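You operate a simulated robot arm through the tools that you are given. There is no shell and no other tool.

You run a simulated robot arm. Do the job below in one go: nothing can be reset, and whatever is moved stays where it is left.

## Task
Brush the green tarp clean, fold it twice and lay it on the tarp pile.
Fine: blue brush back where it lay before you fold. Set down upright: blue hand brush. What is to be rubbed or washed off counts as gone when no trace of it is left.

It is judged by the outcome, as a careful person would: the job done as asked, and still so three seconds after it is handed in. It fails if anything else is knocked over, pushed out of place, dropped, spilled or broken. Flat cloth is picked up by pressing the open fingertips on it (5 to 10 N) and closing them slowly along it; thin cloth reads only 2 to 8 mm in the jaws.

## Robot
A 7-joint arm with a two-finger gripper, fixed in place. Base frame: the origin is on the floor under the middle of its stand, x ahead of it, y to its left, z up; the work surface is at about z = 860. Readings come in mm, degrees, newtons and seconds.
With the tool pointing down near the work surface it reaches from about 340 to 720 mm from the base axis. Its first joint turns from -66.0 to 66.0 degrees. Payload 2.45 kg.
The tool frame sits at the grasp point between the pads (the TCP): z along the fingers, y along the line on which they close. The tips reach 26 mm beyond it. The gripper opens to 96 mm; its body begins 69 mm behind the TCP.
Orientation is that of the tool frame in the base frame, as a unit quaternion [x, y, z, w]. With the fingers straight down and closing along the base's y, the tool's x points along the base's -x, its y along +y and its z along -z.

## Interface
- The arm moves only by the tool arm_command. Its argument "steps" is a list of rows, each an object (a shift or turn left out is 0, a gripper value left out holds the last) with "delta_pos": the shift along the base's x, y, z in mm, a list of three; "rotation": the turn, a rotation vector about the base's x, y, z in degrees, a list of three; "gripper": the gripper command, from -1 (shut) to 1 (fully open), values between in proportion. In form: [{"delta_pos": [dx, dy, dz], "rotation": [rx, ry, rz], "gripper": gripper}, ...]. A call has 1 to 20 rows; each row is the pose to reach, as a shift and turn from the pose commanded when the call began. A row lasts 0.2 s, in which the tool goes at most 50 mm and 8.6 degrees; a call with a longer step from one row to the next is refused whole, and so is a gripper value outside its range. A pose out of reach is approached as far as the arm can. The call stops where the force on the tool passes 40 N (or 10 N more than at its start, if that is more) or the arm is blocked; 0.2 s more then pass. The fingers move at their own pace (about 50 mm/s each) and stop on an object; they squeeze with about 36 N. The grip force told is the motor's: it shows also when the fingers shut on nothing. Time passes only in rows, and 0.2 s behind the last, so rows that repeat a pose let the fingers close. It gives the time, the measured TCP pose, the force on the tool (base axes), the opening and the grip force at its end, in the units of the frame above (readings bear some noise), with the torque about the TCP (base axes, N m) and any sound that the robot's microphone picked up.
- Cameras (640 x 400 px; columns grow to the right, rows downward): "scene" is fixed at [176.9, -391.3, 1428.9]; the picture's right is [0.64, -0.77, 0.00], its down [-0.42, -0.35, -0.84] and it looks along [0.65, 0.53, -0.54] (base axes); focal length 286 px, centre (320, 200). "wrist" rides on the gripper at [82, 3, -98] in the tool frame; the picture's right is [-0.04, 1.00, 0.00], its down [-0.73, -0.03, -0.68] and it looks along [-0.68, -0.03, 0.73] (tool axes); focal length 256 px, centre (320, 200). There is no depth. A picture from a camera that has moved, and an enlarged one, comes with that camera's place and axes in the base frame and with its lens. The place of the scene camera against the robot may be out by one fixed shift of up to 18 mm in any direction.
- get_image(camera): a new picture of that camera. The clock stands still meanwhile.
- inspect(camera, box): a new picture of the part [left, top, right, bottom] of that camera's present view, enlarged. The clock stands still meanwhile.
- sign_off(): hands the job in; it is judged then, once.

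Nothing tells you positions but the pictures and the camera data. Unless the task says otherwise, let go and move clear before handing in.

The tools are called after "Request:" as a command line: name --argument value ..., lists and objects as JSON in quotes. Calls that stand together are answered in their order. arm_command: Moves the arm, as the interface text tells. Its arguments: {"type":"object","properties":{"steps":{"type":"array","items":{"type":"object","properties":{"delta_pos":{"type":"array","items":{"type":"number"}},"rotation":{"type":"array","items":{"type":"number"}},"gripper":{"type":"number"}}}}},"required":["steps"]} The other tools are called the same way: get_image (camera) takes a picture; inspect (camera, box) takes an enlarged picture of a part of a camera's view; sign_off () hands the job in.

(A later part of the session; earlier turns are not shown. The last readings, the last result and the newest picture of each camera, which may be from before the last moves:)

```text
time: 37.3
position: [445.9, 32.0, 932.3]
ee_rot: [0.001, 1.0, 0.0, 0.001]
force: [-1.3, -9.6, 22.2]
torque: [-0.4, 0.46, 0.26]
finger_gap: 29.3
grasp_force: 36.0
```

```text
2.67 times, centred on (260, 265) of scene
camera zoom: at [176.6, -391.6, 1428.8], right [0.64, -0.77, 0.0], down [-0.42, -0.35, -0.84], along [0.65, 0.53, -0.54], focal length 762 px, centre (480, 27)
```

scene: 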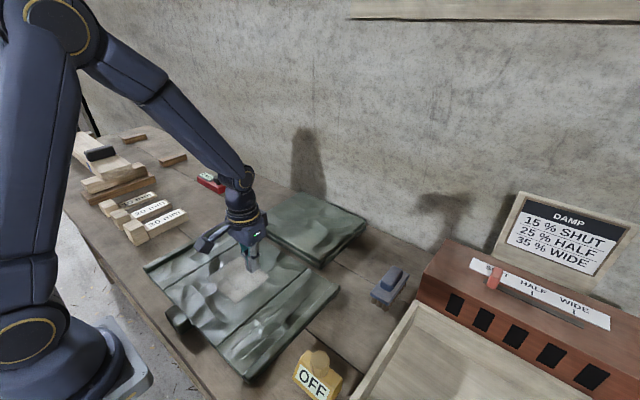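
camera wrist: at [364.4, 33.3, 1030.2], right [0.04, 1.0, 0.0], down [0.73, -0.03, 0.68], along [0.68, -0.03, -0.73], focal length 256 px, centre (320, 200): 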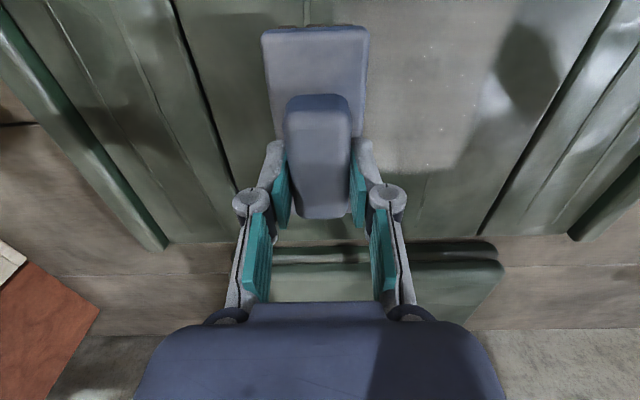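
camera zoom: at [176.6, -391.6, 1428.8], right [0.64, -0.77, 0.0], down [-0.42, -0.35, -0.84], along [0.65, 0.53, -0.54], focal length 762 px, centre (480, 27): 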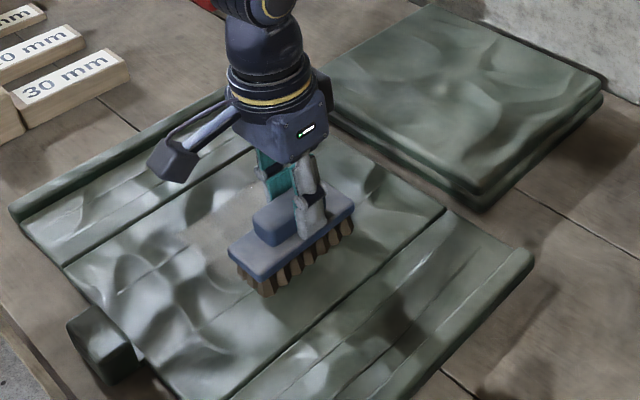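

The brushed part comes up clean. Continuing the stroke in +y with slightly less pressure.

Request:
arm_command --steps '[{"delta_pos": [0, 10, 0.5]}, {"delta_pos": [0, 24, 0.5]}, {"delta_pos": [0, 38, 0.5]}, {"delta_pos": [0, 52, 0.5]}, {"delta_pos": [0, 66, 0.5]}]'

Request:
get_image --camera "wrist"

```text
time: 38.5
position: [446.3, 97.0, 932.6]
ee_rot: [-0.002, 1.0, 0.0, -0.001]
force: [-0.5, -5.0, 10.3]
torque: [-0.15, -0.24, -0.05]
finger_gap: 29.3
grasp_force: 35.7
```

```text
taken
camera wrist: at [364.5, 98.4, 1030.4], right [0.04, 1.0, 0.0], down [0.73, -0.03, 0.68], along [0.68, -0.03, -0.73], focal length 256 px, centre (320, 200)
```

wrist: 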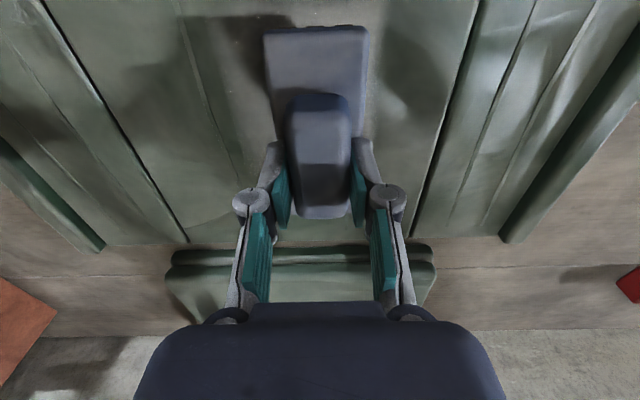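

Good, clean behind the brush so far. Continuing to y ≈ 145.

Request:
arm_command --steps '[{"delta_pos": [0, 10, 0]}, {"delta_pos": [0, 22, 0]}, {"delta_pos": [0, 34, 0]}, {"delta_pos": [0, 44, 0]}]'

Request:
get_image --camera "wrist"

Request:
inspect --camera "scene" --box '[140, 190, 380, 340]'

```text
time: 39.5
position: [445.2, 142.4, 932.8]
ee_rot: [0.0, 1.0, 0.0, 0.0]
force: [0.3, -0.9, -0.7]
torque: [-0.03, -0.02, 0.02]
finger_gap: 29.4
grasp_force: 36.2
```

```text
taken
camera wrist: at [364.5, 144.3, 1030.7], right [0.04, 1.0, 0.0], down [0.73, -0.03, 0.68], along [0.68, -0.03, -0.74], focal length 256 px, centre (320, 200)
```

wrist: 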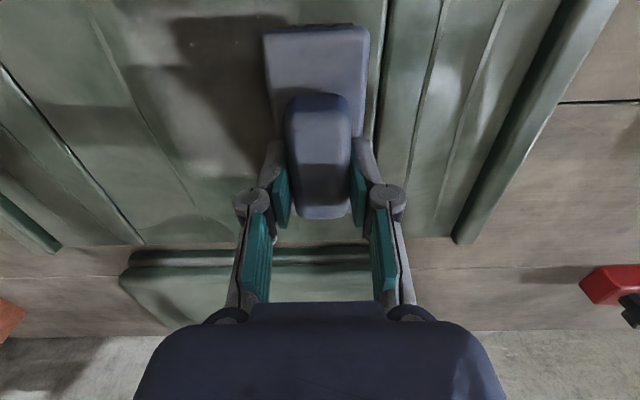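

```text
2.67 times, centred on (260, 265) of scene
camera zoom: at [177.0, -391.3, 1428.9], right [0.64, -0.77, 0.0], down [-0.42, -0.35, -0.84], along [0.65, 0.53, -0.54], focal length 762 px, centre (480, 27)
```

zoom: 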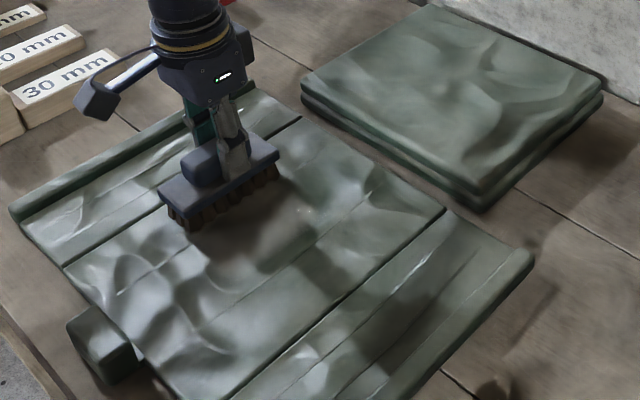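

Some dust remains toward the left part, where contact was lost. I'll lower slightly and stroke back.

Request:
arm_command --steps '[{"delta_pos": [0, 0, -0.6]}, {"delta_pos": [0, 0, -1.0]}, {"delta_pos": [0, 0, -1.0]}]'

```text
time: 40.3
position: [444.6, 141.4, 932.2]
ee_rot: [-0.001, 1.0, 0.001, 0.001]
force: [-0.5, 6.0, 16.7]
torque: [0.18, 0.73, -0.15]
finger_gap: 29.2
grasp_force: 35.5
```

Request:
arm_command --steps '[{"delta_pos": [0, -8, 0.2]}, {"delta_pos": [0, -18, 0.2]}, {"delta_pos": [0, -30, 0.2]}, {"delta_pos": [0, -42, 0.2]}]'

Request:
get_image --camera "wrist"

```text
time: 41.3
position: [446.7, 100.2, 931.4]
ee_rot: [-0.001, 1.0, 0.0, 0.001]
force: [0.6, 9.0, 20.7]
torque: [0.34, 0.27, -0.2]
finger_gap: 29.0
grasp_force: 36.3
```

```text
taken
camera wrist: at [364.6, 101.5, 1030.2], right [0.04, 1.0, 0.0], down [0.73, -0.03, 0.68], along [0.68, -0.03, -0.73], focal length 256 px, centre (320, 200)
```

wrist: 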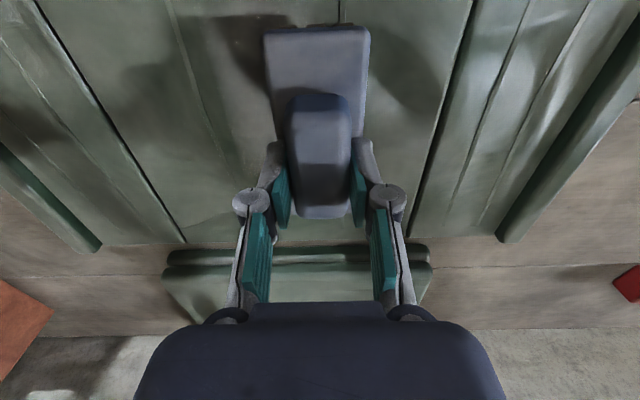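

Request:
arm_command --steps '[{"delta_pos": [0, -12, 0.2]}, {"delta_pos": [0, -24, 0.2]}, {"delta_pos": [0, -36, 0.2]}, {"delta_pos": [0, -48, 0.2]}, {"delta_pos": [0, -60, 0.2]}, {"delta_pos": [0, -72, 0.2]}, {"delta_pos": [0, -84, 0.2]}]'

Request:
get_image --camera "wrist"

Request:
inspect --camera "scene" --box '[140, 190, 380, 340]'

```text
time: 42.9
position: [444.7, 17.5, 931.8]
ee_rot: [-0.001, 1.0, -0.001, 0.001]
force: [0.1, 15.2, 37.5]
torque: [0.57, 0.28, -0.21]
finger_gap: 29.0
grasp_force: 35.7
```

```text
taken
camera wrist: at [364.6, 18.8, 1030.1], right [0.04, 1.0, 0.0], down [0.73, -0.03, 0.68], along [0.68, -0.03, -0.73], focal length 256 px, centre (320, 200)
```

wrist: 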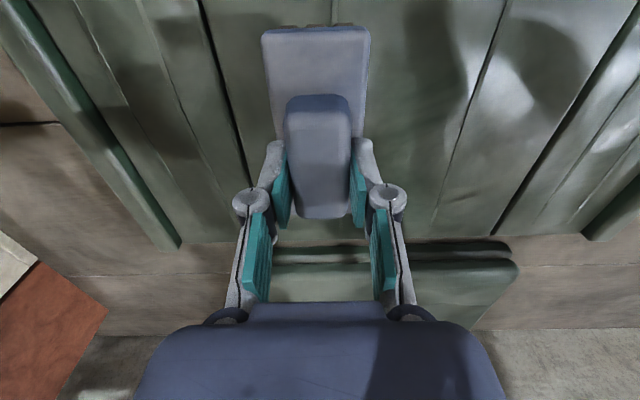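

```text
2.67 times, centred on (260, 265) of scene
camera zoom: at [176.4, -390.9, 1429.0], right [0.64, -0.77, 0.0], down [-0.42, -0.35, -0.84], along [0.65, 0.53, -0.54], focal length 762 px, centre (480, 27)
```

zoom: 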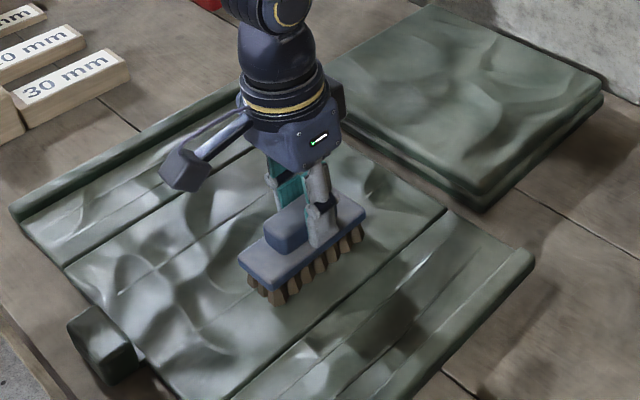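

Most of it is gone. I'll ease the pressure, shift 18 mm toward the robot and make a second pass to catch the near edge of the patch.

Request:
arm_command --steps '[{"delta_pos": [0, 0, 3]}, {"delta_pos": [-8, -8, 6]}, {"delta_pos": [-18, -22, 6]}, {"delta_pos": [-18, -24, 3]}, {"delta_pos": [-18, -24, 1.2]}, {"delta_pos": [-18, -24, 1.2]}]'

```text
time: 44.3
position: [428.1, -8.6, 932.3]
ee_rot: [-0.001, 1.0, 0.0, 0.0]
force: [0.2, -0.2, -1.7]
torque: [0.03, 0.02, -0.01]
finger_gap: 28.9
grasp_force: 35.7
```

Request:
arm_command --steps '[{"delta_pos": [0, 0, -0.6]}, {"delta_pos": [0, 0, -1.2]}, {"delta_pos": [0, 0, -1.2]}]'

```text
time: 45.1
position: [426.7, -8.0, 932.4]
ee_rot: [-0.002, 1.0, 0.0, 0.001]
force: [-3.3, 1.5, 18.1]
torque: [-0.02, 0.11, 0.0]
finger_gap: 29.1
grasp_force: 35.8
```

Request:
arm_command --steps '[{"delta_pos": [0, 8, 0]}, {"delta_pos": [0, 20, 0]}, {"delta_pos": [0, 32, 0]}, {"delta_pos": [0, 44, 0]}, {"delta_pos": [0, 56, 0]}]'

```text
time: 46.3
position: [428.0, 47.7, 931.4]
ee_rot: [0.0, 1.0, 0.0, 0.0]
force: [0.2, -10.6, 24.7]
torque: [-0.42, -0.28, -0.06]
finger_gap: 29.2
grasp_force: 35.9
```

Request:
arm_command --steps '[{"delta_pos": [0, 12, 0]}, {"delta_pos": [0, 24, 0]}, {"delta_pos": [0, 36, 0]}, {"delta_pos": [0, 48, -0.3]}, {"delta_pos": [0, 60, -0.5]}, {"delta_pos": [0, 72, -0.7]}]'

```text
time: 47.2
position: [428.6, 87.8, 932.0]
ee_rot: [-0.001, 1.0, 0.0, 0.0]
force: [-2.8, 0.6, 7.0]
torque: [0.2, 0.11, 0.07]
finger_gap: 29.5
grasp_force: 36.2
stopped in row 4: the force on the tool passed its limit at 41 N (the readings are from after the stop); the commanded pose is now the measured one
```

Request:
arm_command --steps '[{"delta_pos": [0, 8, 0]}, {"delta_pos": [0, 20, 0]}, {"delta_pos": [0, 32, 0]}, {"delta_pos": [0, 44, 0]}, {"delta_pos": [0, 54, 0]}]'

Request:
get_image --camera "wrist"

Request:
inspect --camera "scene" --box '[140, 190, 380, 340]'

```text
time: 48.4
position: [428.7, 142.1, 931.9]
ee_rot: [0.0, 1.0, -0.001, 0.001]
force: [0.4, -8.6, 18.7]
torque: [-0.3, 0.33, 0.2]
finger_gap: 29.7
grasp_force: 35.6
```

```text
taken
camera wrist: at [346.6, 143.1, 1030.2], right [0.04, 1.0, 0.0], down [0.73, -0.03, 0.68], along [0.68, -0.03, -0.73], focal length 256 px, centre (320, 200)
```

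wrist: 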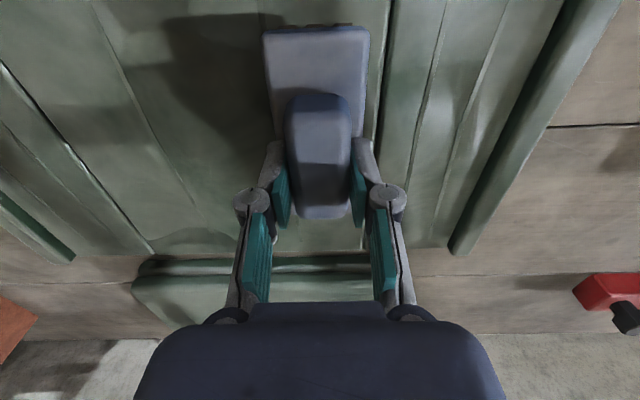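

```text
2.67 times, centred on (260, 265) of scene
camera zoom: at [176.7, -391.6, 1428.8], right [0.64, -0.77, 0.0], down [-0.42, -0.35, -0.84], along [0.65, 0.53, -0.54], focal length 762 px, centre (480, 27)
```

zoom: 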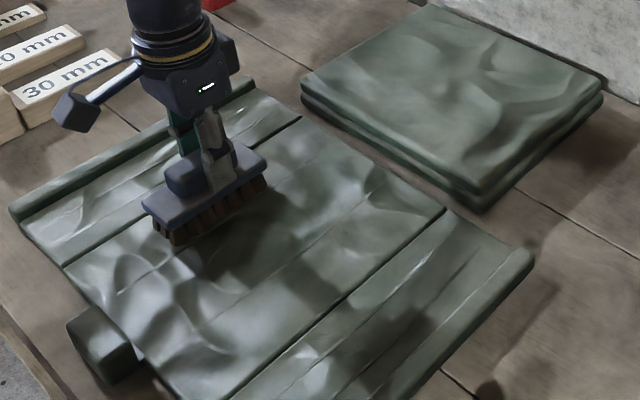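

The patch looks green throughout. I'll lift the brush and look from above for any remaining trace.

Request:
arm_command --steps '[{"delta_pos": [0, 0, 4]}, {"delta_pos": [0, 0, 12]}, {"delta_pos": [0, -5, 30]}, {"delta_pos": [0, -20, 60]}, {"delta_pos": [0, -40, 95]}, {"delta_pos": [-10, -65, 130]}, {"delta_pos": [-20, -90, 165]}, {"delta_pos": [-30, -120, 200]}, {"delta_pos": [-40, -150, 230]}, {"delta_pos": [-50, -180, 250]}, {"delta_pos": [-55, -200, 260]}, {"delta_pos": [-55, -205, 260]}]'

Request:
get_image --camera "wrist"

Request:
inspect --camera "scene" --box '[140, 190, 380, 340]'

```text
time: 51.0
position: [373.0, -64.9, 1192.6]
ee_rot: [-0.002, 1.0, 0.0, -0.001]
force: [0.1, -0.5, -1.2]
torque: [-0.01, 0.0, -0.01]
finger_gap: 29.4
grasp_force: 36.2
```

```text
taken
camera wrist: at [291.8, -63.0, 1290.5], right [0.04, 1.0, 0.0], down [0.73, -0.03, 0.68], along [0.68, -0.03, -0.73], focal length 256 px, centre (320, 200)
```

wrist: 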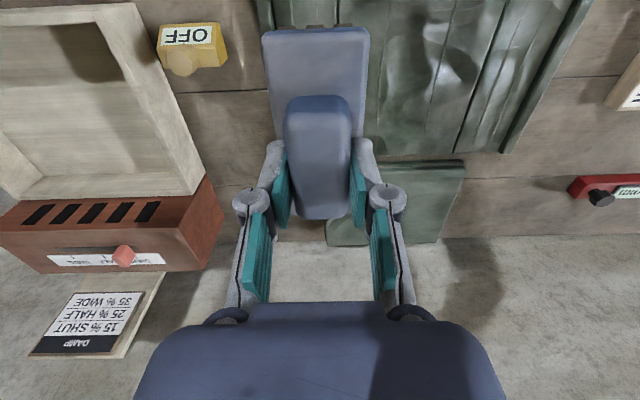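

```text
2.67 times, centred on (260, 265) of scene
camera zoom: at [177.0, -391.3, 1428.9], right [0.64, -0.77, 0.0], down [-0.42, -0.35, -0.84], along [0.65, 0.53, -0.54], focal length 762 px, centre (480, 27)
```

zoom: 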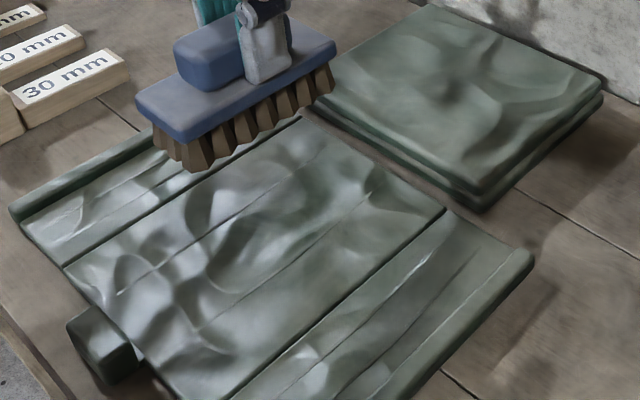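

No patch visible from here. A closer look for stray specks.

Request:
inspect --camera "scene" --box '[190, 230, 290, 330]'

Request:
inspect --camera "wrist" --box '[360, 0, 580, 140]'

```text
4.00 times, centred on (240, 280) of scene
camera zoom: at [177.0, -391.3, 1428.9], right [0.64, -0.77, 0.0], down [-0.42, -0.35, -0.84], along [0.65, 0.53, -0.54], focal length 1143 px, centre (640, -120)
```

zoom: 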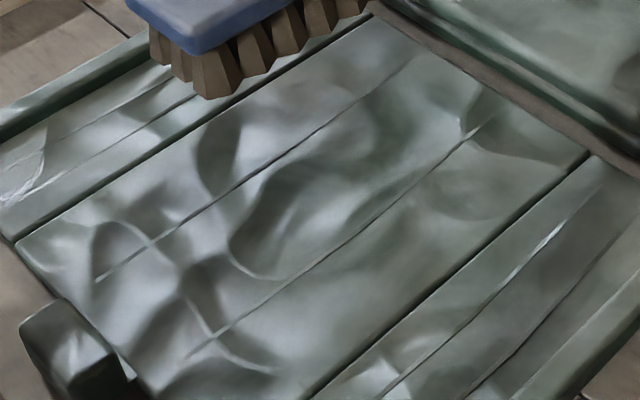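

```text
2.86 times, centred on (470, 70) of wrist
camera zoom: at [291.8, -63.0, 1290.5], right [0.04, 1.0, 0.0], down [0.73, -0.03, 0.68], along [0.68, -0.03, -0.73], focal length 731 px, centre (-109, 571)
```

zoom: 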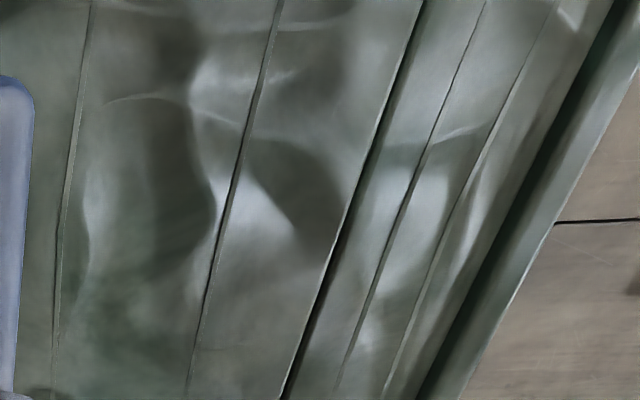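

The tarp is clean with no specks in view. Now I'll carry the brush back to where it stood: TCP about (646, -239.5).

Request:
arm_command --steps '[{"delta_pos": [10, -6, 0]}, {"delta_pos": [30, -19, -5]}, {"delta_pos": [58, -37, -15]}, {"delta_pos": [86, -55, -30]}, {"delta_pos": [114, -73, -50]}, {"delta_pos": [142, -91, -70]}, {"delta_pos": [170, -109, -90]}, {"delta_pos": [198, -127, -110]}, {"delta_pos": [226, -145, -130]}, {"delta_pos": [250, -161, -150]}, {"delta_pos": [266, -171, -170]}, {"delta_pos": [272.5, -174.5, -190]}, {"delta_pos": [272.5, -174.5, -205]}, {"delta_pos": [272.5, -174.5, -220]}, {"delta_pos": [272.5, -174.5, -232]}, {"delta_pos": [272.5, -174.5, -240]}, {"delta_pos": [272.5, -174.5, -242]}, {"delta_pos": [272.5, -174.5, -242]}]'

Request:
get_image --camera "wrist"

```text
time: 54.8
position: [646.0, -237.6, 949.9]
ee_rot: [0.0, 1.0, 0.0, 0.001]
force: [-0.7, 0.4, -2.3]
torque: [0.0, -0.01, -0.02]
finger_gap: 29.4
grasp_force: 35.8
```

```text
taken
camera wrist: at [564.3, -235.5, 1048.3], right [0.04, 1.0, 0.0], down [0.73, -0.03, 0.68], along [0.68, -0.03, -0.73], focal length 256 px, centre (320, 200)
```

wrist: 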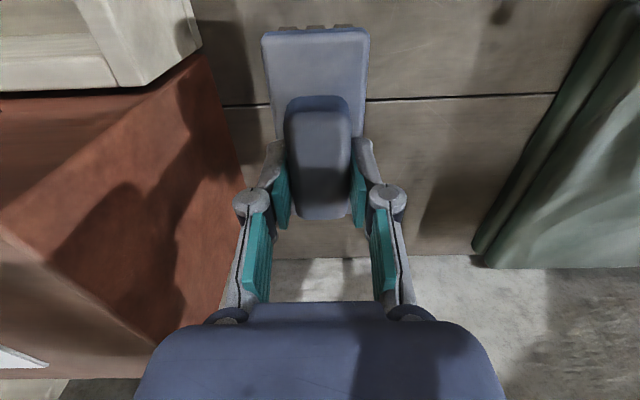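

I'm about 2 mm off in y; correcting while lowering to the bench.

Request:
arm_command --steps '[{"delta_pos": [0.6, -1.2, -6]}, {"delta_pos": [1.1, -2.4, -14]}, {"delta_pos": [1.1, -2.4, -20]}, {"delta_pos": [1.1, -2.4, -24]}, {"delta_pos": [1.1, -2.4, -24]}]'

Request:
get_image --camera "wrist"

Request:
inspect --camera "scene" --box '[350, 240, 430, 320]'

```text
time: 56.0
position: [647.3, -239.1, 926.4]
ee_rot: [0.0, 1.0, 0.0, 0.0]
force: [-0.2, 0.6, -1.9]
torque: [-0.02, 0.01, 0.01]
finger_gap: 29.1
grasp_force: 35.8
```

```text
taken
camera wrist: at [565.7, -237.7, 1024.1], right [0.04, 1.0, 0.0], down [0.73, -0.03, 0.68], along [0.68, -0.03, -0.73], focal length 256 px, centre (320, 200)
```

wrist: 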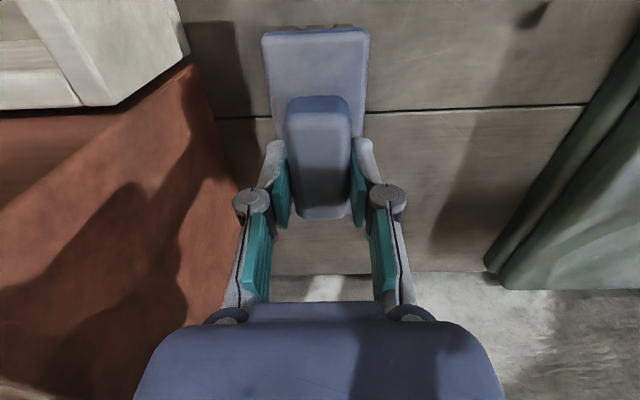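

```text
5.00 times, centred on (390, 280) of scene
camera zoom: at [177.0, -391.3, 1428.9], right [0.64, -0.77, 0.0], down [-0.42, -0.35, -0.84], along [0.65, 0.53, -0.54], focal length 1428 px, centre (-30, -200)
```

zoom: 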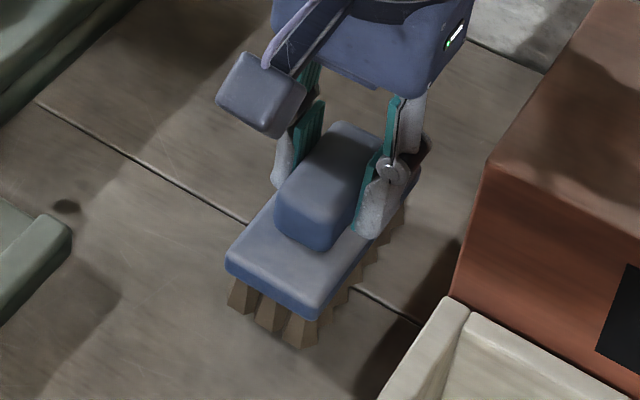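

Nearly down; lowering millimetre by millimetre until the bristles bear.

Request:
arm_command --steps '[{"delta_pos": [0, 0, -1]}, {"delta_pos": [0, 0, -2]}, {"delta_pos": [0, 0, -2]}]'

```text
time: 56.8
position: [646.0, -239.2, 924.6]
ee_rot: [0.0, 1.0, 0.0, 0.0]
force: [-0.5, 0.3, -1.1]
torque: [0.02, -0.02, 0.04]
finger_gap: 29.3
grasp_force: 36.3
```

Request:
arm_command --steps '[{"delta_pos": [0, 0, -0.8]}, {"delta_pos": [0, 0, -1.6]}, {"delta_pos": [0, 0, -1.6]}]'

```text
time: 57.6
position: [646.8, -240.7, 921.6]
ee_rot: [-0.001, 1.0, 0.001, 0.0]
force: [0.4, -0.3, -2.0]
torque: [0.0, -0.01, 0.0]
finger_gap: 29.3
grasp_force: 36.0
```

Request:
arm_command --steps '[{"delta_pos": [0, 0, -0.7]}, {"delta_pos": [0, 0, -1.2]}, {"delta_pos": [0, 0, -1.2]}]'

```text
time: 58.4
position: [646.5, -239.0, 922.3]
ee_rot: [0.001, 1.0, -0.001, 0.001]
force: [-3.3, 0.6, 14.0]
torque: [0.11, 0.48, -0.03]
finger_gap: 29.3
grasp_force: 35.8
```

The bristles bear on the bench. Easing off, opening and rising clear.

Request:
arm_command --steps '[{"delta_pos": [0, 0, 0.5]}, {"delta_pos": [0, 0, 0.5], "gripper": -0.35}, {"delta_pos": [0, 0, 0.5], "gripper": -0.2}, {"delta_pos": [0, 0, 0.5], "gripper": -0.12}, {"delta_pos": [0, 0, 0.5], "gripper": -0.12}, {"delta_pos": [0, 0, 6]}, {"delta_pos": [0, 0, 16]}, {"delta_pos": [0, 0, 36]}, {"delta_pos": [0, 0, 66]}, {"delta_pos": [0, 0, 100]}, {"delta_pos": [-20, 20, 130]}, {"delta_pos": [-45, 45, 160]}]'

Request:
inspect --camera "scene" --box '[350, 240, 430, 320]'

Request:
get_image --camera "wrist"

```text
time: 61.0
position: [602.0, -193.6, 1082.0]
ee_rot: [-0.001, 1.0, 0.0, -0.001]
force: [0.5, 0.3, 0.1]
torque: [-0.01, -0.01, 0.01]
finger_gap: 42.1
grasp_force: 0.1
```

```text
5.00 times, centred on (390, 280) of scene
camera zoom: at [176.9, -391.3, 1428.9], right [0.64, -0.77, 0.0], down [-0.42, -0.35, -0.84], along [0.65, 0.53, -0.54], focal length 1428 px, centre (-30, -200)
```

zoom: 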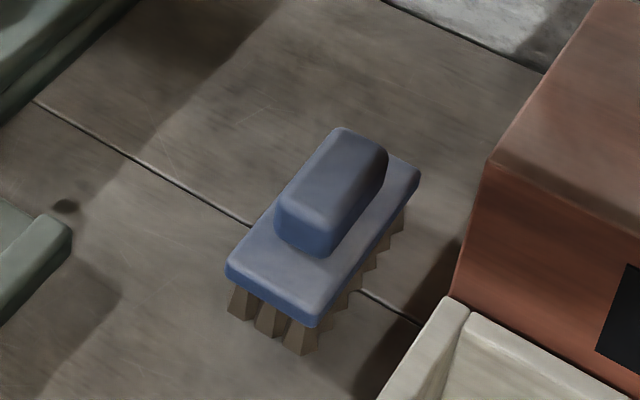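

```text
taken
camera wrist: at [520.4, -191.5, 1180.1], right [0.04, 1.0, 0.0], down [0.73, -0.03, 0.68], along [0.68, -0.03, -0.73], focal length 256 px, centre (320, 200)
```

wrist: 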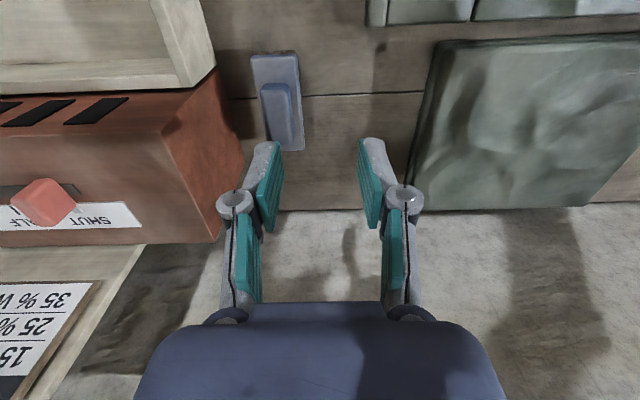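

The brush stands upright in its original place. Next I'll view the tarp from above to confirm it is clean and study the flaps and hem bars.

Request:
arm_command --steps '[{"delta_pos": [-20, 30, 20], "gripper": 0.3}, {"delta_pos": [-45, 60, 40]}, {"delta_pos": [-70, 95, 60]}, {"delta_pos": [-95, 130, 80]}, {"delta_pos": [-120, 165, 100]}, {"delta_pos": [-145, 200, 110]}, {"delta_pos": [-170, 235, 120]}, {"delta_pos": [-190, 262, 125], "rotation": [0, 8, 0]}, {"delta_pos": [-190, 262, 125], "rotation": [0, 16, 0]}, {"delta_pos": [-190, 262, 125], "rotation": [0, 24, 0]}, {"delta_pos": [-190, 262, 125], "rotation": [0, 24, 0]}]'

Request:
get_image --camera "wrist"

Request:
get_image --camera "scene"

```text
time: 63.4
position: [412.3, 67.3, 1207.1]
ee_rot: [0.0, 0.978, 0.0, -0.209]
force: [-0.2, -0.3, 0.8]
torque: [0.03, 0.02, 0.01]
finger_gap: 62.2
grasp_force: 0.1
```

```text
taken
camera wrist: at [377.5, 68.3, 1330.0], right [0.04, 1.0, -0.02], down [0.95, -0.03, 0.32], along [0.32, -0.03, -0.95], focal length 256 px, centre (320, 200)
```

wrist: 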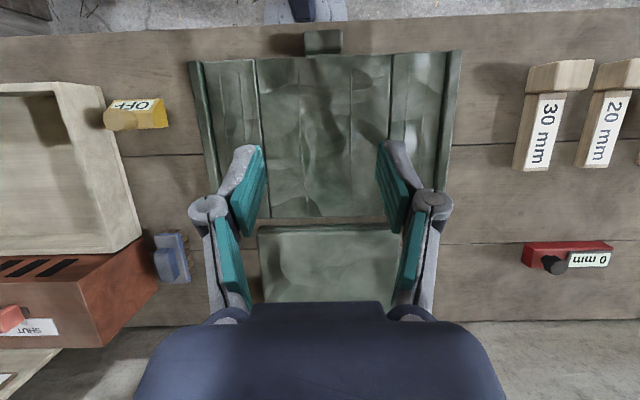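

```text
taken
```

scene: 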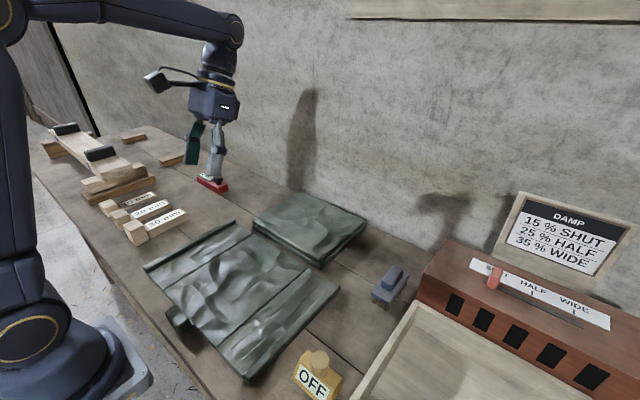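

Request:
inspect --camera "wrist" --box '[180, 20, 480, 207]'

Request:
inspect --camera "wrist" --box '[250, 50, 400, 144]'

Request:
inspect --camera "scene" --box '[180, 230, 300, 340]'

Request:
inspect --camera "scene" --box '[220, 260, 360, 390]'

```text
2.13 times, centred on (330, 114) of wrist
camera zoom: at [377.5, 68.3, 1330.0], right [0.04, 1.0, -0.02], down [0.95, -0.03, 0.32], along [0.32, -0.03, -0.95], focal length 546 px, centre (299, 384)
```

zoom: 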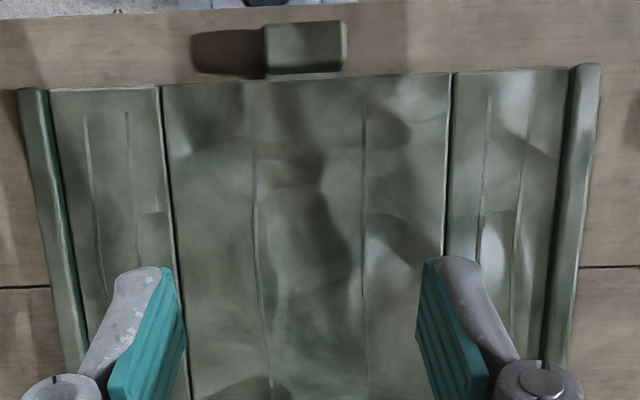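

```text
4.26 times, centred on (325, 97) of wrist
camera zoom: at [377.5, 68.3, 1330.0], right [0.04, 1.0, -0.02], down [0.95, -0.03, 0.32], along [0.32, -0.03, -0.95], focal length 1089 px, centre (299, 638)
```

zoom: 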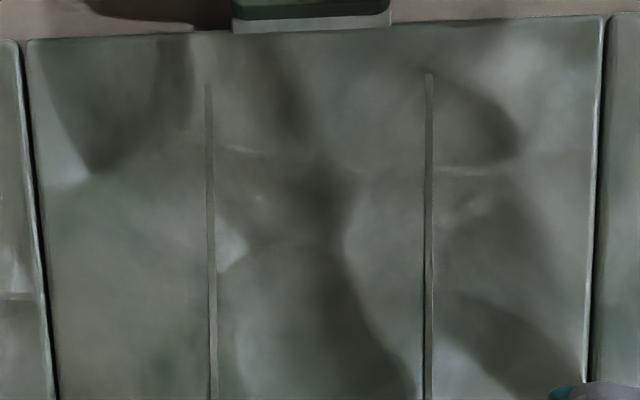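

```text
3.64 times, centred on (240, 285) of scene
camera zoom: at [177.0, -391.3, 1428.9], right [0.64, -0.77, 0.0], down [-0.42, -0.35, -0.84], along [0.65, 0.53, -0.54], focal length 1039 px, centre (611, -109)
```

zoom: 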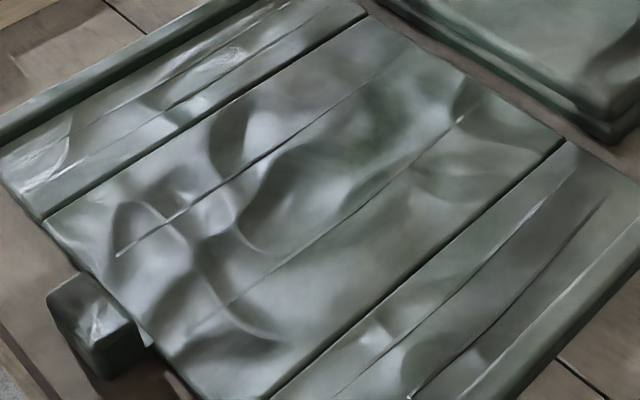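

```text
3.08 times, centred on (290, 325) of scene
camera zoom: at [177.0, -391.3, 1428.9], right [0.64, -0.77, 0.0], down [-0.42, -0.35, -0.84], along [0.65, 0.53, -0.54], focal length 879 px, centre (412, -185)
```

zoom: 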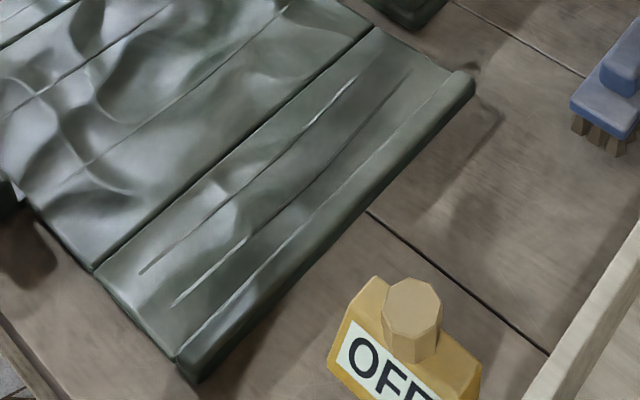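

The tarp is clean and the brush is home. Now I'll measure the hem bars, which look like the grip points for folding the flaps.

Request:
inspect --camera "scene" --box '[225, 345, 285, 395]'

Request:
inspect --camera "scene" --box '[310, 265, 360, 315]'

Request:
inspect --camera "scene" --box '[135, 210, 245, 290]'

Request:
inspect --camera "scene" --box '[150, 295, 210, 345]'

```text
8.00 times, centred on (255, 370) of scene
camera zoom: at [177.0, -391.3, 1428.9], right [0.64, -0.77, 0.0], down [-0.42, -0.35, -0.84], along [0.65, 0.53, -0.54], focal length 2285 px, centre (840, -1160)
```

zoom: 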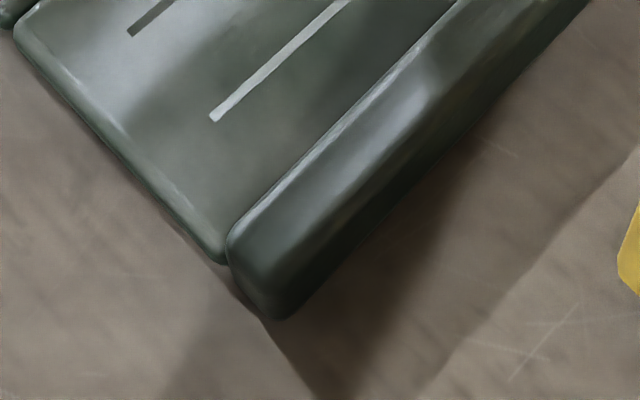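

```text
8.00 times, centred on (335, 290) of scene
camera zoom: at [177.0, -391.3, 1428.9], right [0.64, -0.77, 0.0], down [-0.42, -0.35, -0.84], along [0.65, 0.53, -0.54], focal length 2285 px, centre (200, -520)
```

zoom: 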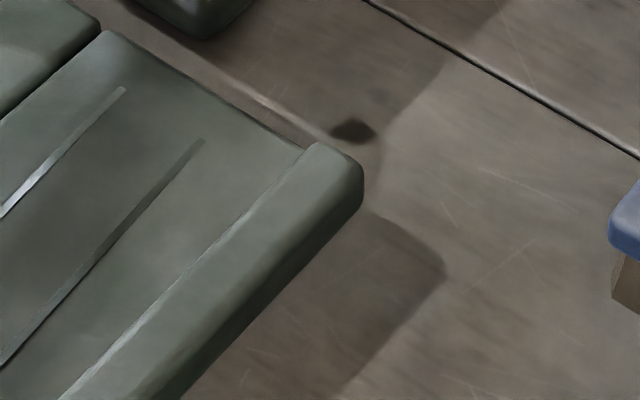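

```text
5.00 times, centred on (190, 250) of scene
camera zoom: at [177.0, -391.3, 1428.9], right [0.64, -0.77, 0.0], down [-0.42, -0.35, -0.84], along [0.65, 0.53, -0.54], focal length 1428 px, centre (970, -50)
```

zoom: 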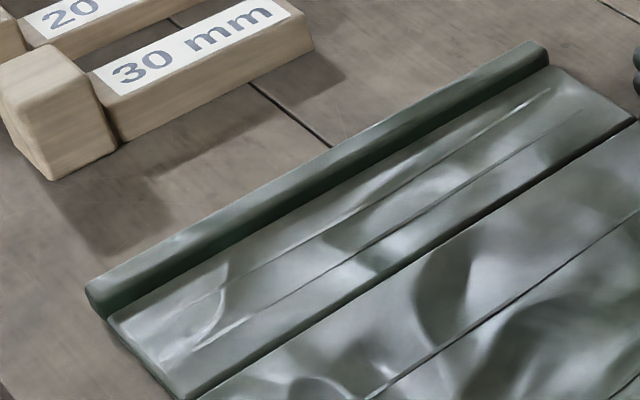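

```text
8.00 times, centred on (180, 320) of scene
camera zoom: at [177.0, -391.3, 1428.9], right [0.64, -0.77, 0.0], down [-0.42, -0.35, -0.84], along [0.65, 0.53, -0.54], focal length 2285 px, centre (1440, -760)
```

zoom: 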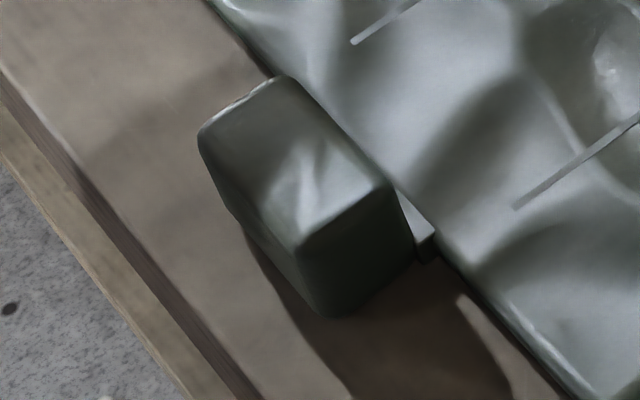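

Tarp clean. Hem bars: about 18 mm wide, standing roughly 10–15 mm above the flaps, centred at y ≈ -136 and 273; hinge seams at y ≈ -41 and 175.5. I'll go above the right-hand bar with the tool vertical.

Request:
arm_command --steps '[{"delta_pos": [5, -30, -20], "rotation": [0, -6, 0], "gripper": 0.0}, {"delta_pos": [8, -65, -50], "rotation": [0, -12, 0]}, {"delta_pos": [12, -100, -80], "rotation": [0, -18, 0]}, {"delta_pos": [16, -135, -110], "rotation": [0, -24, 0]}, {"delta_pos": [20, -170, -140], "rotation": [0, -24, 0]}, {"delta_pos": [20, -200, -175], "rotation": [0, -24, 0]}, {"delta_pos": [20, -203.5, -210], "rotation": [0, -24, 0]}, {"delta_pos": [20, -203.5, -240], "rotation": [0, -24, 0]}, {"delta_pos": [20, -203.5, -240], "rotation": [0, -24, 0]}]'

Request:
get_image --camera "wrist"

Request:
inspect --camera "scene" --box '[220, 230, 380, 390]'

```text
time: 65.4
position: [433.0, -136.7, 966.5]
ee_rot: [0.001, 1.0, 0.0, 0.001]
force: [0.3, 0.2, 0.3]
torque: [0.0, -0.02, -0.01]
finger_gap: 47.8
grasp_force: 0.0
```

```text
taken
camera wrist: at [351.4, -134.2, 1065.2], right [0.04, 1.0, 0.0], down [0.73, -0.03, 0.68], along [0.68, -0.03, -0.73], focal length 256 px, centre (320, 200)
```

wrist: 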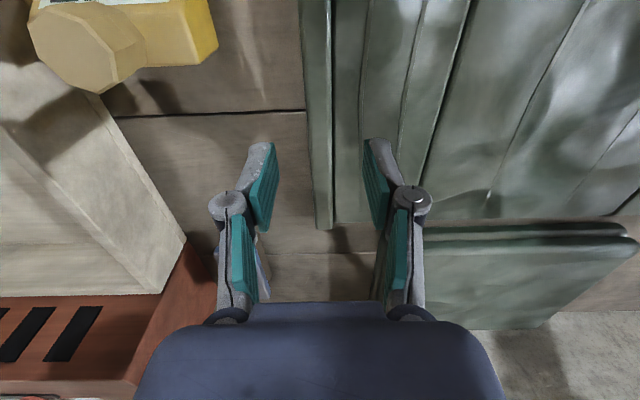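

```text
2.50 times, centred on (300, 310) of scene
camera zoom: at [176.9, -391.3, 1428.9], right [0.64, -0.77, 0.0], down [-0.42, -0.35, -0.84], along [0.65, 0.53, -0.54], focal length 714 px, centre (370, -75)
```

zoom: 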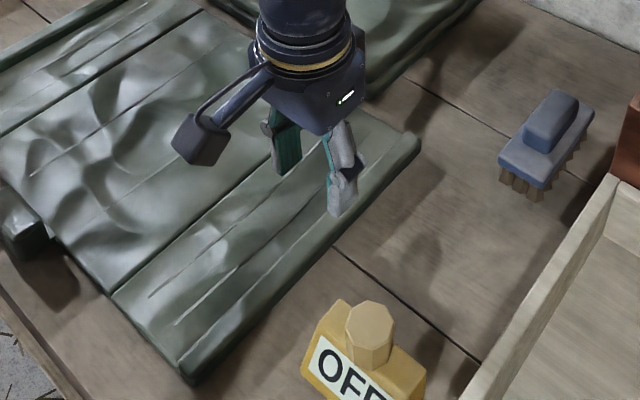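

Request:
inspect --camera "wrist" --box '[270, 40, 400, 240]'

```text
2.00 times, centred on (335, 140) of wrist
camera zoom: at [351.4, -134.2, 1065.2], right [0.04, 1.0, 0.0], down [0.73, -0.03, 0.68], along [0.68, -0.03, -0.73], focal length 512 px, centre (290, 320)
```

zoom: 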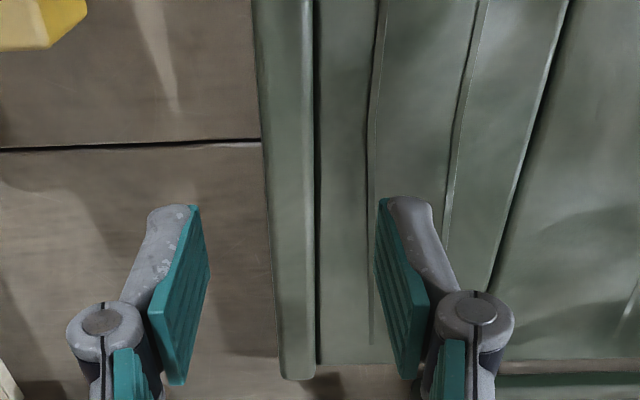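

Bar centre is about y -138.5. Shifting 2 mm and descending in steps, watching for contact of the tips.

Request:
arm_command --steps '[{"delta_pos": [0, -1, -20]}, {"delta_pos": [0, -2, -40]}, {"delta_pos": [0, -2, -55]}, {"delta_pos": [0, -2, -62]}, {"delta_pos": [0, -2, -62]}]'

Request:
inspect --camera "scene" --box '[260, 270, 340, 350]'

```text
time: 66.6
position: [431.0, -137.7, 903.5]
ee_rot: [0.0, 1.0, 0.0, -0.001]
force: [-1.1, -0.6, -0.3]
torque: [-0.01, 0.02, -0.02]
finger_gap: 48.1
grasp_force: 0.1
```

```text
5.00 times, centred on (300, 310) of scene
camera zoom: at [177.0, -391.3, 1428.9], right [0.64, -0.77, 0.0], down [-0.42, -0.35, -0.84], along [0.65, 0.53, -0.54], focal length 1428 px, centre (420, -350)
```

zoom: 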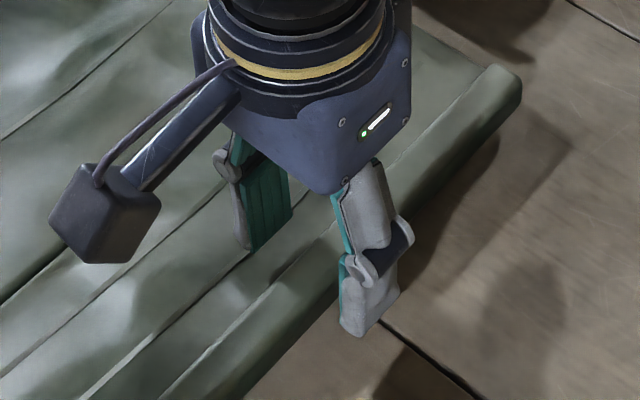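

Request:
arm_command --steps '[{"delta_pos": [0, 0, -1.5]}, {"delta_pos": [0, 0, -3]}, {"delta_pos": [0, 0, -4]}, {"delta_pos": [0, 0, -4]}]'

```text
time: 67.6
position: [429.8, -137.9, 901.0]
ee_rot: [-0.001, 1.0, 0.0, 0.0]
force: [-0.6, 0.2, 0.8]
torque: [0.03, -0.03, -0.02]
finger_gap: 48.0
grasp_force: 0.1
```

Request:
arm_command --steps '[{"delta_pos": [0, 0, -1]}, {"delta_pos": [0, 0, -2]}, {"delta_pos": [0, 0, -2]}]'

```text
time: 68.4
position: [431.3, -137.7, 898.8]
ee_rot: [0.0, 1.0, 0.0, 0.0]
force: [-0.6, 0.0, 0.3]
torque: [-0.02, -0.01, 0.03]
finger_gap: 48.1
grasp_force: 0.0
```

Request:
arm_command --steps '[{"delta_pos": [0, 0, -1]}, {"delta_pos": [0, 0, -2]}, {"delta_pos": [0, 0, -2]}]'

```text
time: 69.2
position: [431.1, -138.1, 895.9]
ee_rot: [0.001, 1.0, 0.0, 0.0]
force: [-0.1, -0.4, -0.6]
torque: [0.01, 0.02, -0.01]
finger_gap: 48.1
grasp_force: 0.1
```

Request:
arm_command --steps '[{"delta_pos": [0, 0, -0.7]}, {"delta_pos": [0, 0, -1.4]}, {"delta_pos": [0, 0, -1.4]}]'

```text
time: 70.0
position: [432.0, -138.8, 894.4]
ee_rot: [-0.001, 1.0, 0.0, 0.0]
force: [0.0, -0.5, 1.8]
torque: [-0.01, 0.03, 0.02]
finger_gap: 48.0
grasp_force: 0.1
```

The inner tip is about touching the flap. Closing slowly on the hem bar.

Request:
arm_command --steps '[{"delta_pos": [0, 0, 0.4], "gripper": -0.15}, {"delta_pos": [0, 0, 0.4], "gripper": -0.3}, {"delta_pos": [0, 0, 0.4], "gripper": -0.45}, {"delta_pos": [0, 0, 0.4], "gripper": -0.6}, {"delta_pos": [0, 0, 0.4], "gripper": -0.8}, {"delta_pos": [0, 0, 0.4], "gripper": -1.0}, {"delta_pos": [0, 0, 0.4], "gripper": -1.0}]'

Request:
get_image --camera "wrist"

Request:
inspect --camera "scene" --box '[260, 270, 340, 350]'

```text
time: 71.6
position: [431.8, -140.2, 895.8]
ee_rot: [0.0, 1.0, -0.002, 0.002]
force: [-1.1, -9.1, 32.1]
torque: [-0.12, 0.02, 0.24]
finger_gap: 19.1
grasp_force: 35.9
```

```text
taken
camera wrist: at [350.7, -138.6, 994.2], right [0.04, 1.0, 0.0], down [0.73, -0.03, 0.68], along [0.68, -0.03, -0.73], focal length 256 px, centre (320, 200)
```

wrist: 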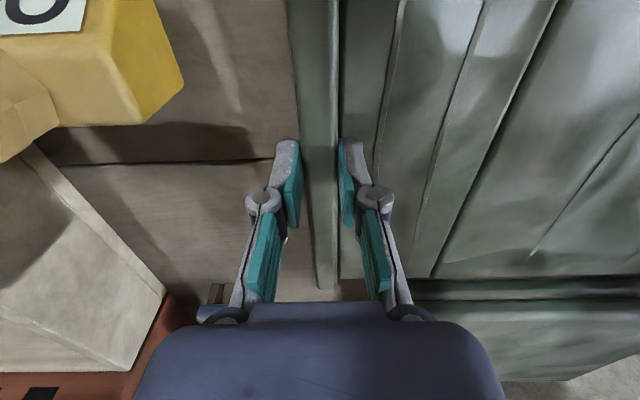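

```text
5.00 times, centred on (300, 310) of scene
camera zoom: at [176.4, -391.4, 1428.9], right [0.64, -0.77, 0.0], down [-0.42, -0.35, -0.84], along [0.65, 0.53, -0.54], focal length 1428 px, centre (420, -350)
```

zoom: 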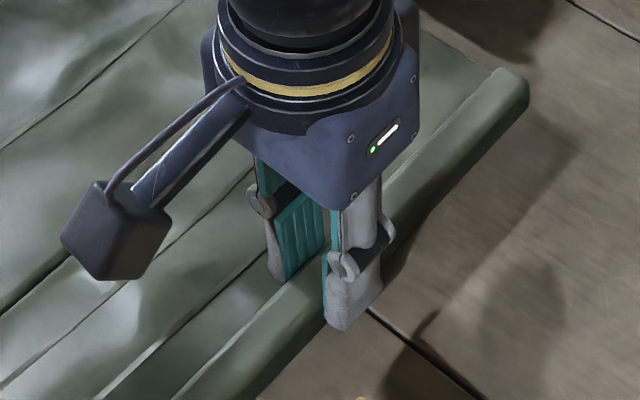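

The bar is gripped (19 mm). I'll start lifting it along an arc about the hinge, turning the tool with the flap, in small stages.

Request:
arm_command --steps '[{"delta_pos": [0, -1, 1.5], "rotation": [0, 0, 0]}, {"delta_pos": [0.0, 0.3, 4.5], "rotation": [-2, 0, 0]}, {"delta_pos": [0, 2.25, 7.8], "rotation": [-4, 0, 0]}, {"delta_pos": [0, 3.5, 11.2], "rotation": [-6, 0, 0]}, {"delta_pos": [0, 4.97, 14.5], "rotation": [-8, 0, 0]}, {"delta_pos": [0, 4.97, 14.5], "rotation": [-8, 0, 0]}]'

Request:
inspect --camera "scene" --box '[140, 200, 380, 390]'

```text
time: 73.0
position: [431.7, -133.1, 910.4]
ee_rot: [0.0, 0.998, -0.07, -0.001]
force: [-0.5, 1.8, 0.6]
torque: [0.03, 0.36, -0.08]
finger_gap: 19.4
grasp_force: 36.0
```

```text
2.11 times, centred on (260, 295) of scene
camera zoom: at [177.0, -391.2, 1428.9], right [0.64, -0.77, 0.0], down [-0.42, -0.35, -0.84], along [0.65, 0.53, -0.54], focal length 601 px, centre (446, 0)
```

zoom: 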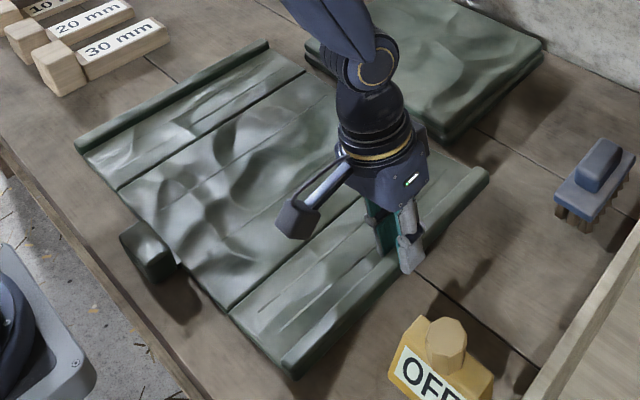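

The flap is coming up with almost no force. Continuing the arc by another 30°.

Request:
arm_command --steps '[{"delta_pos": [0, 2.0, 4.0], "rotation": [-2.5, 0, 0]}, {"delta_pos": [0, 4.1, 8.0], "rotation": [-5, 0, 0]}, {"delta_pos": [0, 8.9, 15.7], "rotation": [-10, 0, 0]}, {"delta_pos": [0, 14.3, 22.9], "rotation": [-15, 0, 0]}, {"delta_pos": [0, 20.4, 29.6], "rotation": [-20, 0, 0]}, {"delta_pos": [0, 20.4, 29.6], "rotation": [-20, 0, 0]}]'

Request:
inspect --camera "scene" --box '[140, 200, 380, 390]'

```text
time: 74.4
position: [431.9, -112.9, 940.0]
ee_rot: [-0.001, 0.97, -0.243, -0.001]
force: [0.6, 0.6, -0.3]
torque: [0.0, -0.25, 0.06]
finger_gap: 19.3
grasp_force: 35.9
```

```text
2.11 times, centred on (260, 295) of scene
camera zoom: at [177.0, -391.3, 1428.9], right [0.64, -0.77, 0.0], down [-0.42, -0.35, -0.84], along [0.65, 0.53, -0.54], focal length 601 px, centre (446, 0)
```

zoom: 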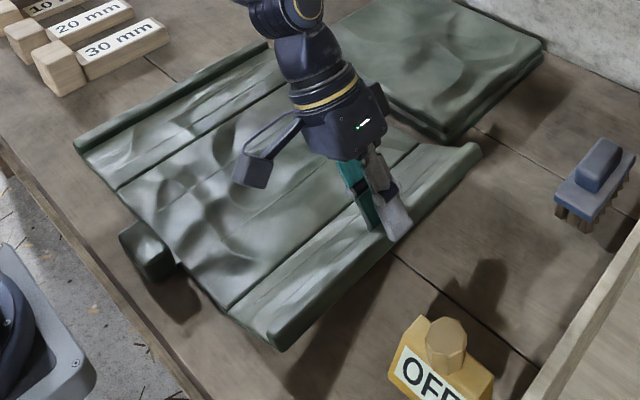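

The flap follows nicely at about 28°. Continuing to about 60°.

Request:
arm_command --steps '[{"delta_pos": [0, 5.2, 5.0], "rotation": [-4, 0, 0]}, {"delta_pos": [0, 10.8, 9.5], "rotation": [-8, 0, 0]}, {"delta_pos": [0, 16.7, 13.7], "rotation": [-12, 0, 0]}, {"delta_pos": [0, 22.9, 17.5], "rotation": [-16, 0, 0]}, {"delta_pos": [0, 29.3, 20.8], "rotation": [-20, 0, 0]}, {"delta_pos": [0, 35.9, 23.7], "rotation": [-24, 0, 0]}, {"delta_pos": [0, 42.7, 26.1], "rotation": [-28, 0, 0]}, {"delta_pos": [0, 49.7, 28.0], "rotation": [-32, 0, 0]}]'

Request:
inspect --camera "scene" --box '[140, 200, 380, 390]'

```text
time: 76.2
position: [432.0, -63.2, 968.4]
ee_rot: [0.0, 0.865, -0.502, -0.001]
force: [1.7, -5.9, 9.6]
torque: [-0.26, 0.19, -0.15]
finger_gap: 19.5
grasp_force: 36.2
```

```text
2.11 times, centred on (260, 295) of scene
camera zoom: at [176.9, -391.4, 1428.8], right [0.64, -0.77, 0.0], down [-0.42, -0.35, -0.84], along [0.65, 0.53, -0.54], focal length 601 px, centre (446, 0)
```

zoom: 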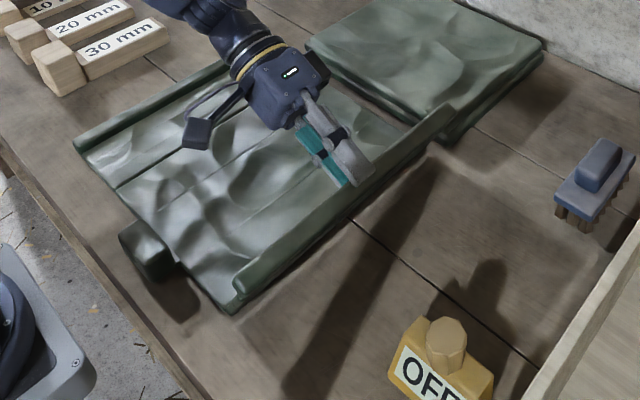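

Flap at 60° with a small compressive force; I'll take a slightly larger radius and continue to about 80°.

Request:
arm_command --steps '[{"delta_pos": [0, 3.0, 2.0], "rotation": [-2, 0, 0]}, {"delta_pos": [0, 6.9, 2.9], "rotation": [-4, 0, 0]}, {"delta_pos": [0, 14.2, 3.7], "rotation": [-8, 0, 0]}, {"delta_pos": [0, 21.5, 4.1], "rotation": [-12, 0, 0]}, {"delta_pos": [0, 28.7, 4.0], "rotation": [-16, 0, 0]}, {"delta_pos": [0, 36.0, 3.4], "rotation": [-20, 0, 0]}]'

Request:
inspect --camera "scene" --box '[140, 200, 380, 390]'

```text
time: 77.6
position: [431.6, -27.9, 970.8]
ee_rot: [-0.001, 0.765, -0.644, 0.001]
force: [9.2, -1.1, 8.9]
torque: [-0.26, -0.02, -0.08]
finger_gap: 19.5
grasp_force: 35.9
```

```text
2.11 times, centred on (260, 295) of scene
camera zoom: at [177.1, -391.3, 1428.8], right [0.64, -0.77, 0.0], down [-0.42, -0.35, -0.84], along [0.65, 0.53, -0.54], focal length 601 px, centre (446, 0)
```

zoom: 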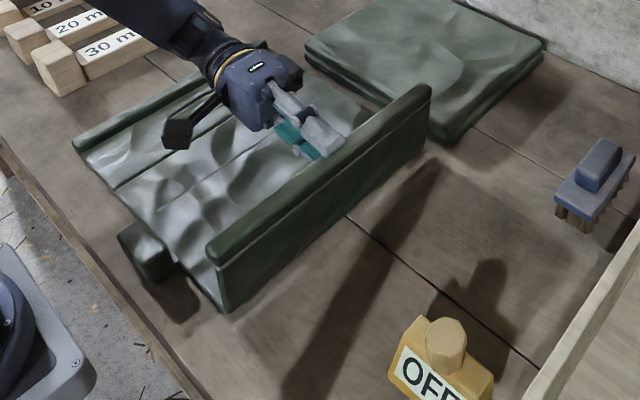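

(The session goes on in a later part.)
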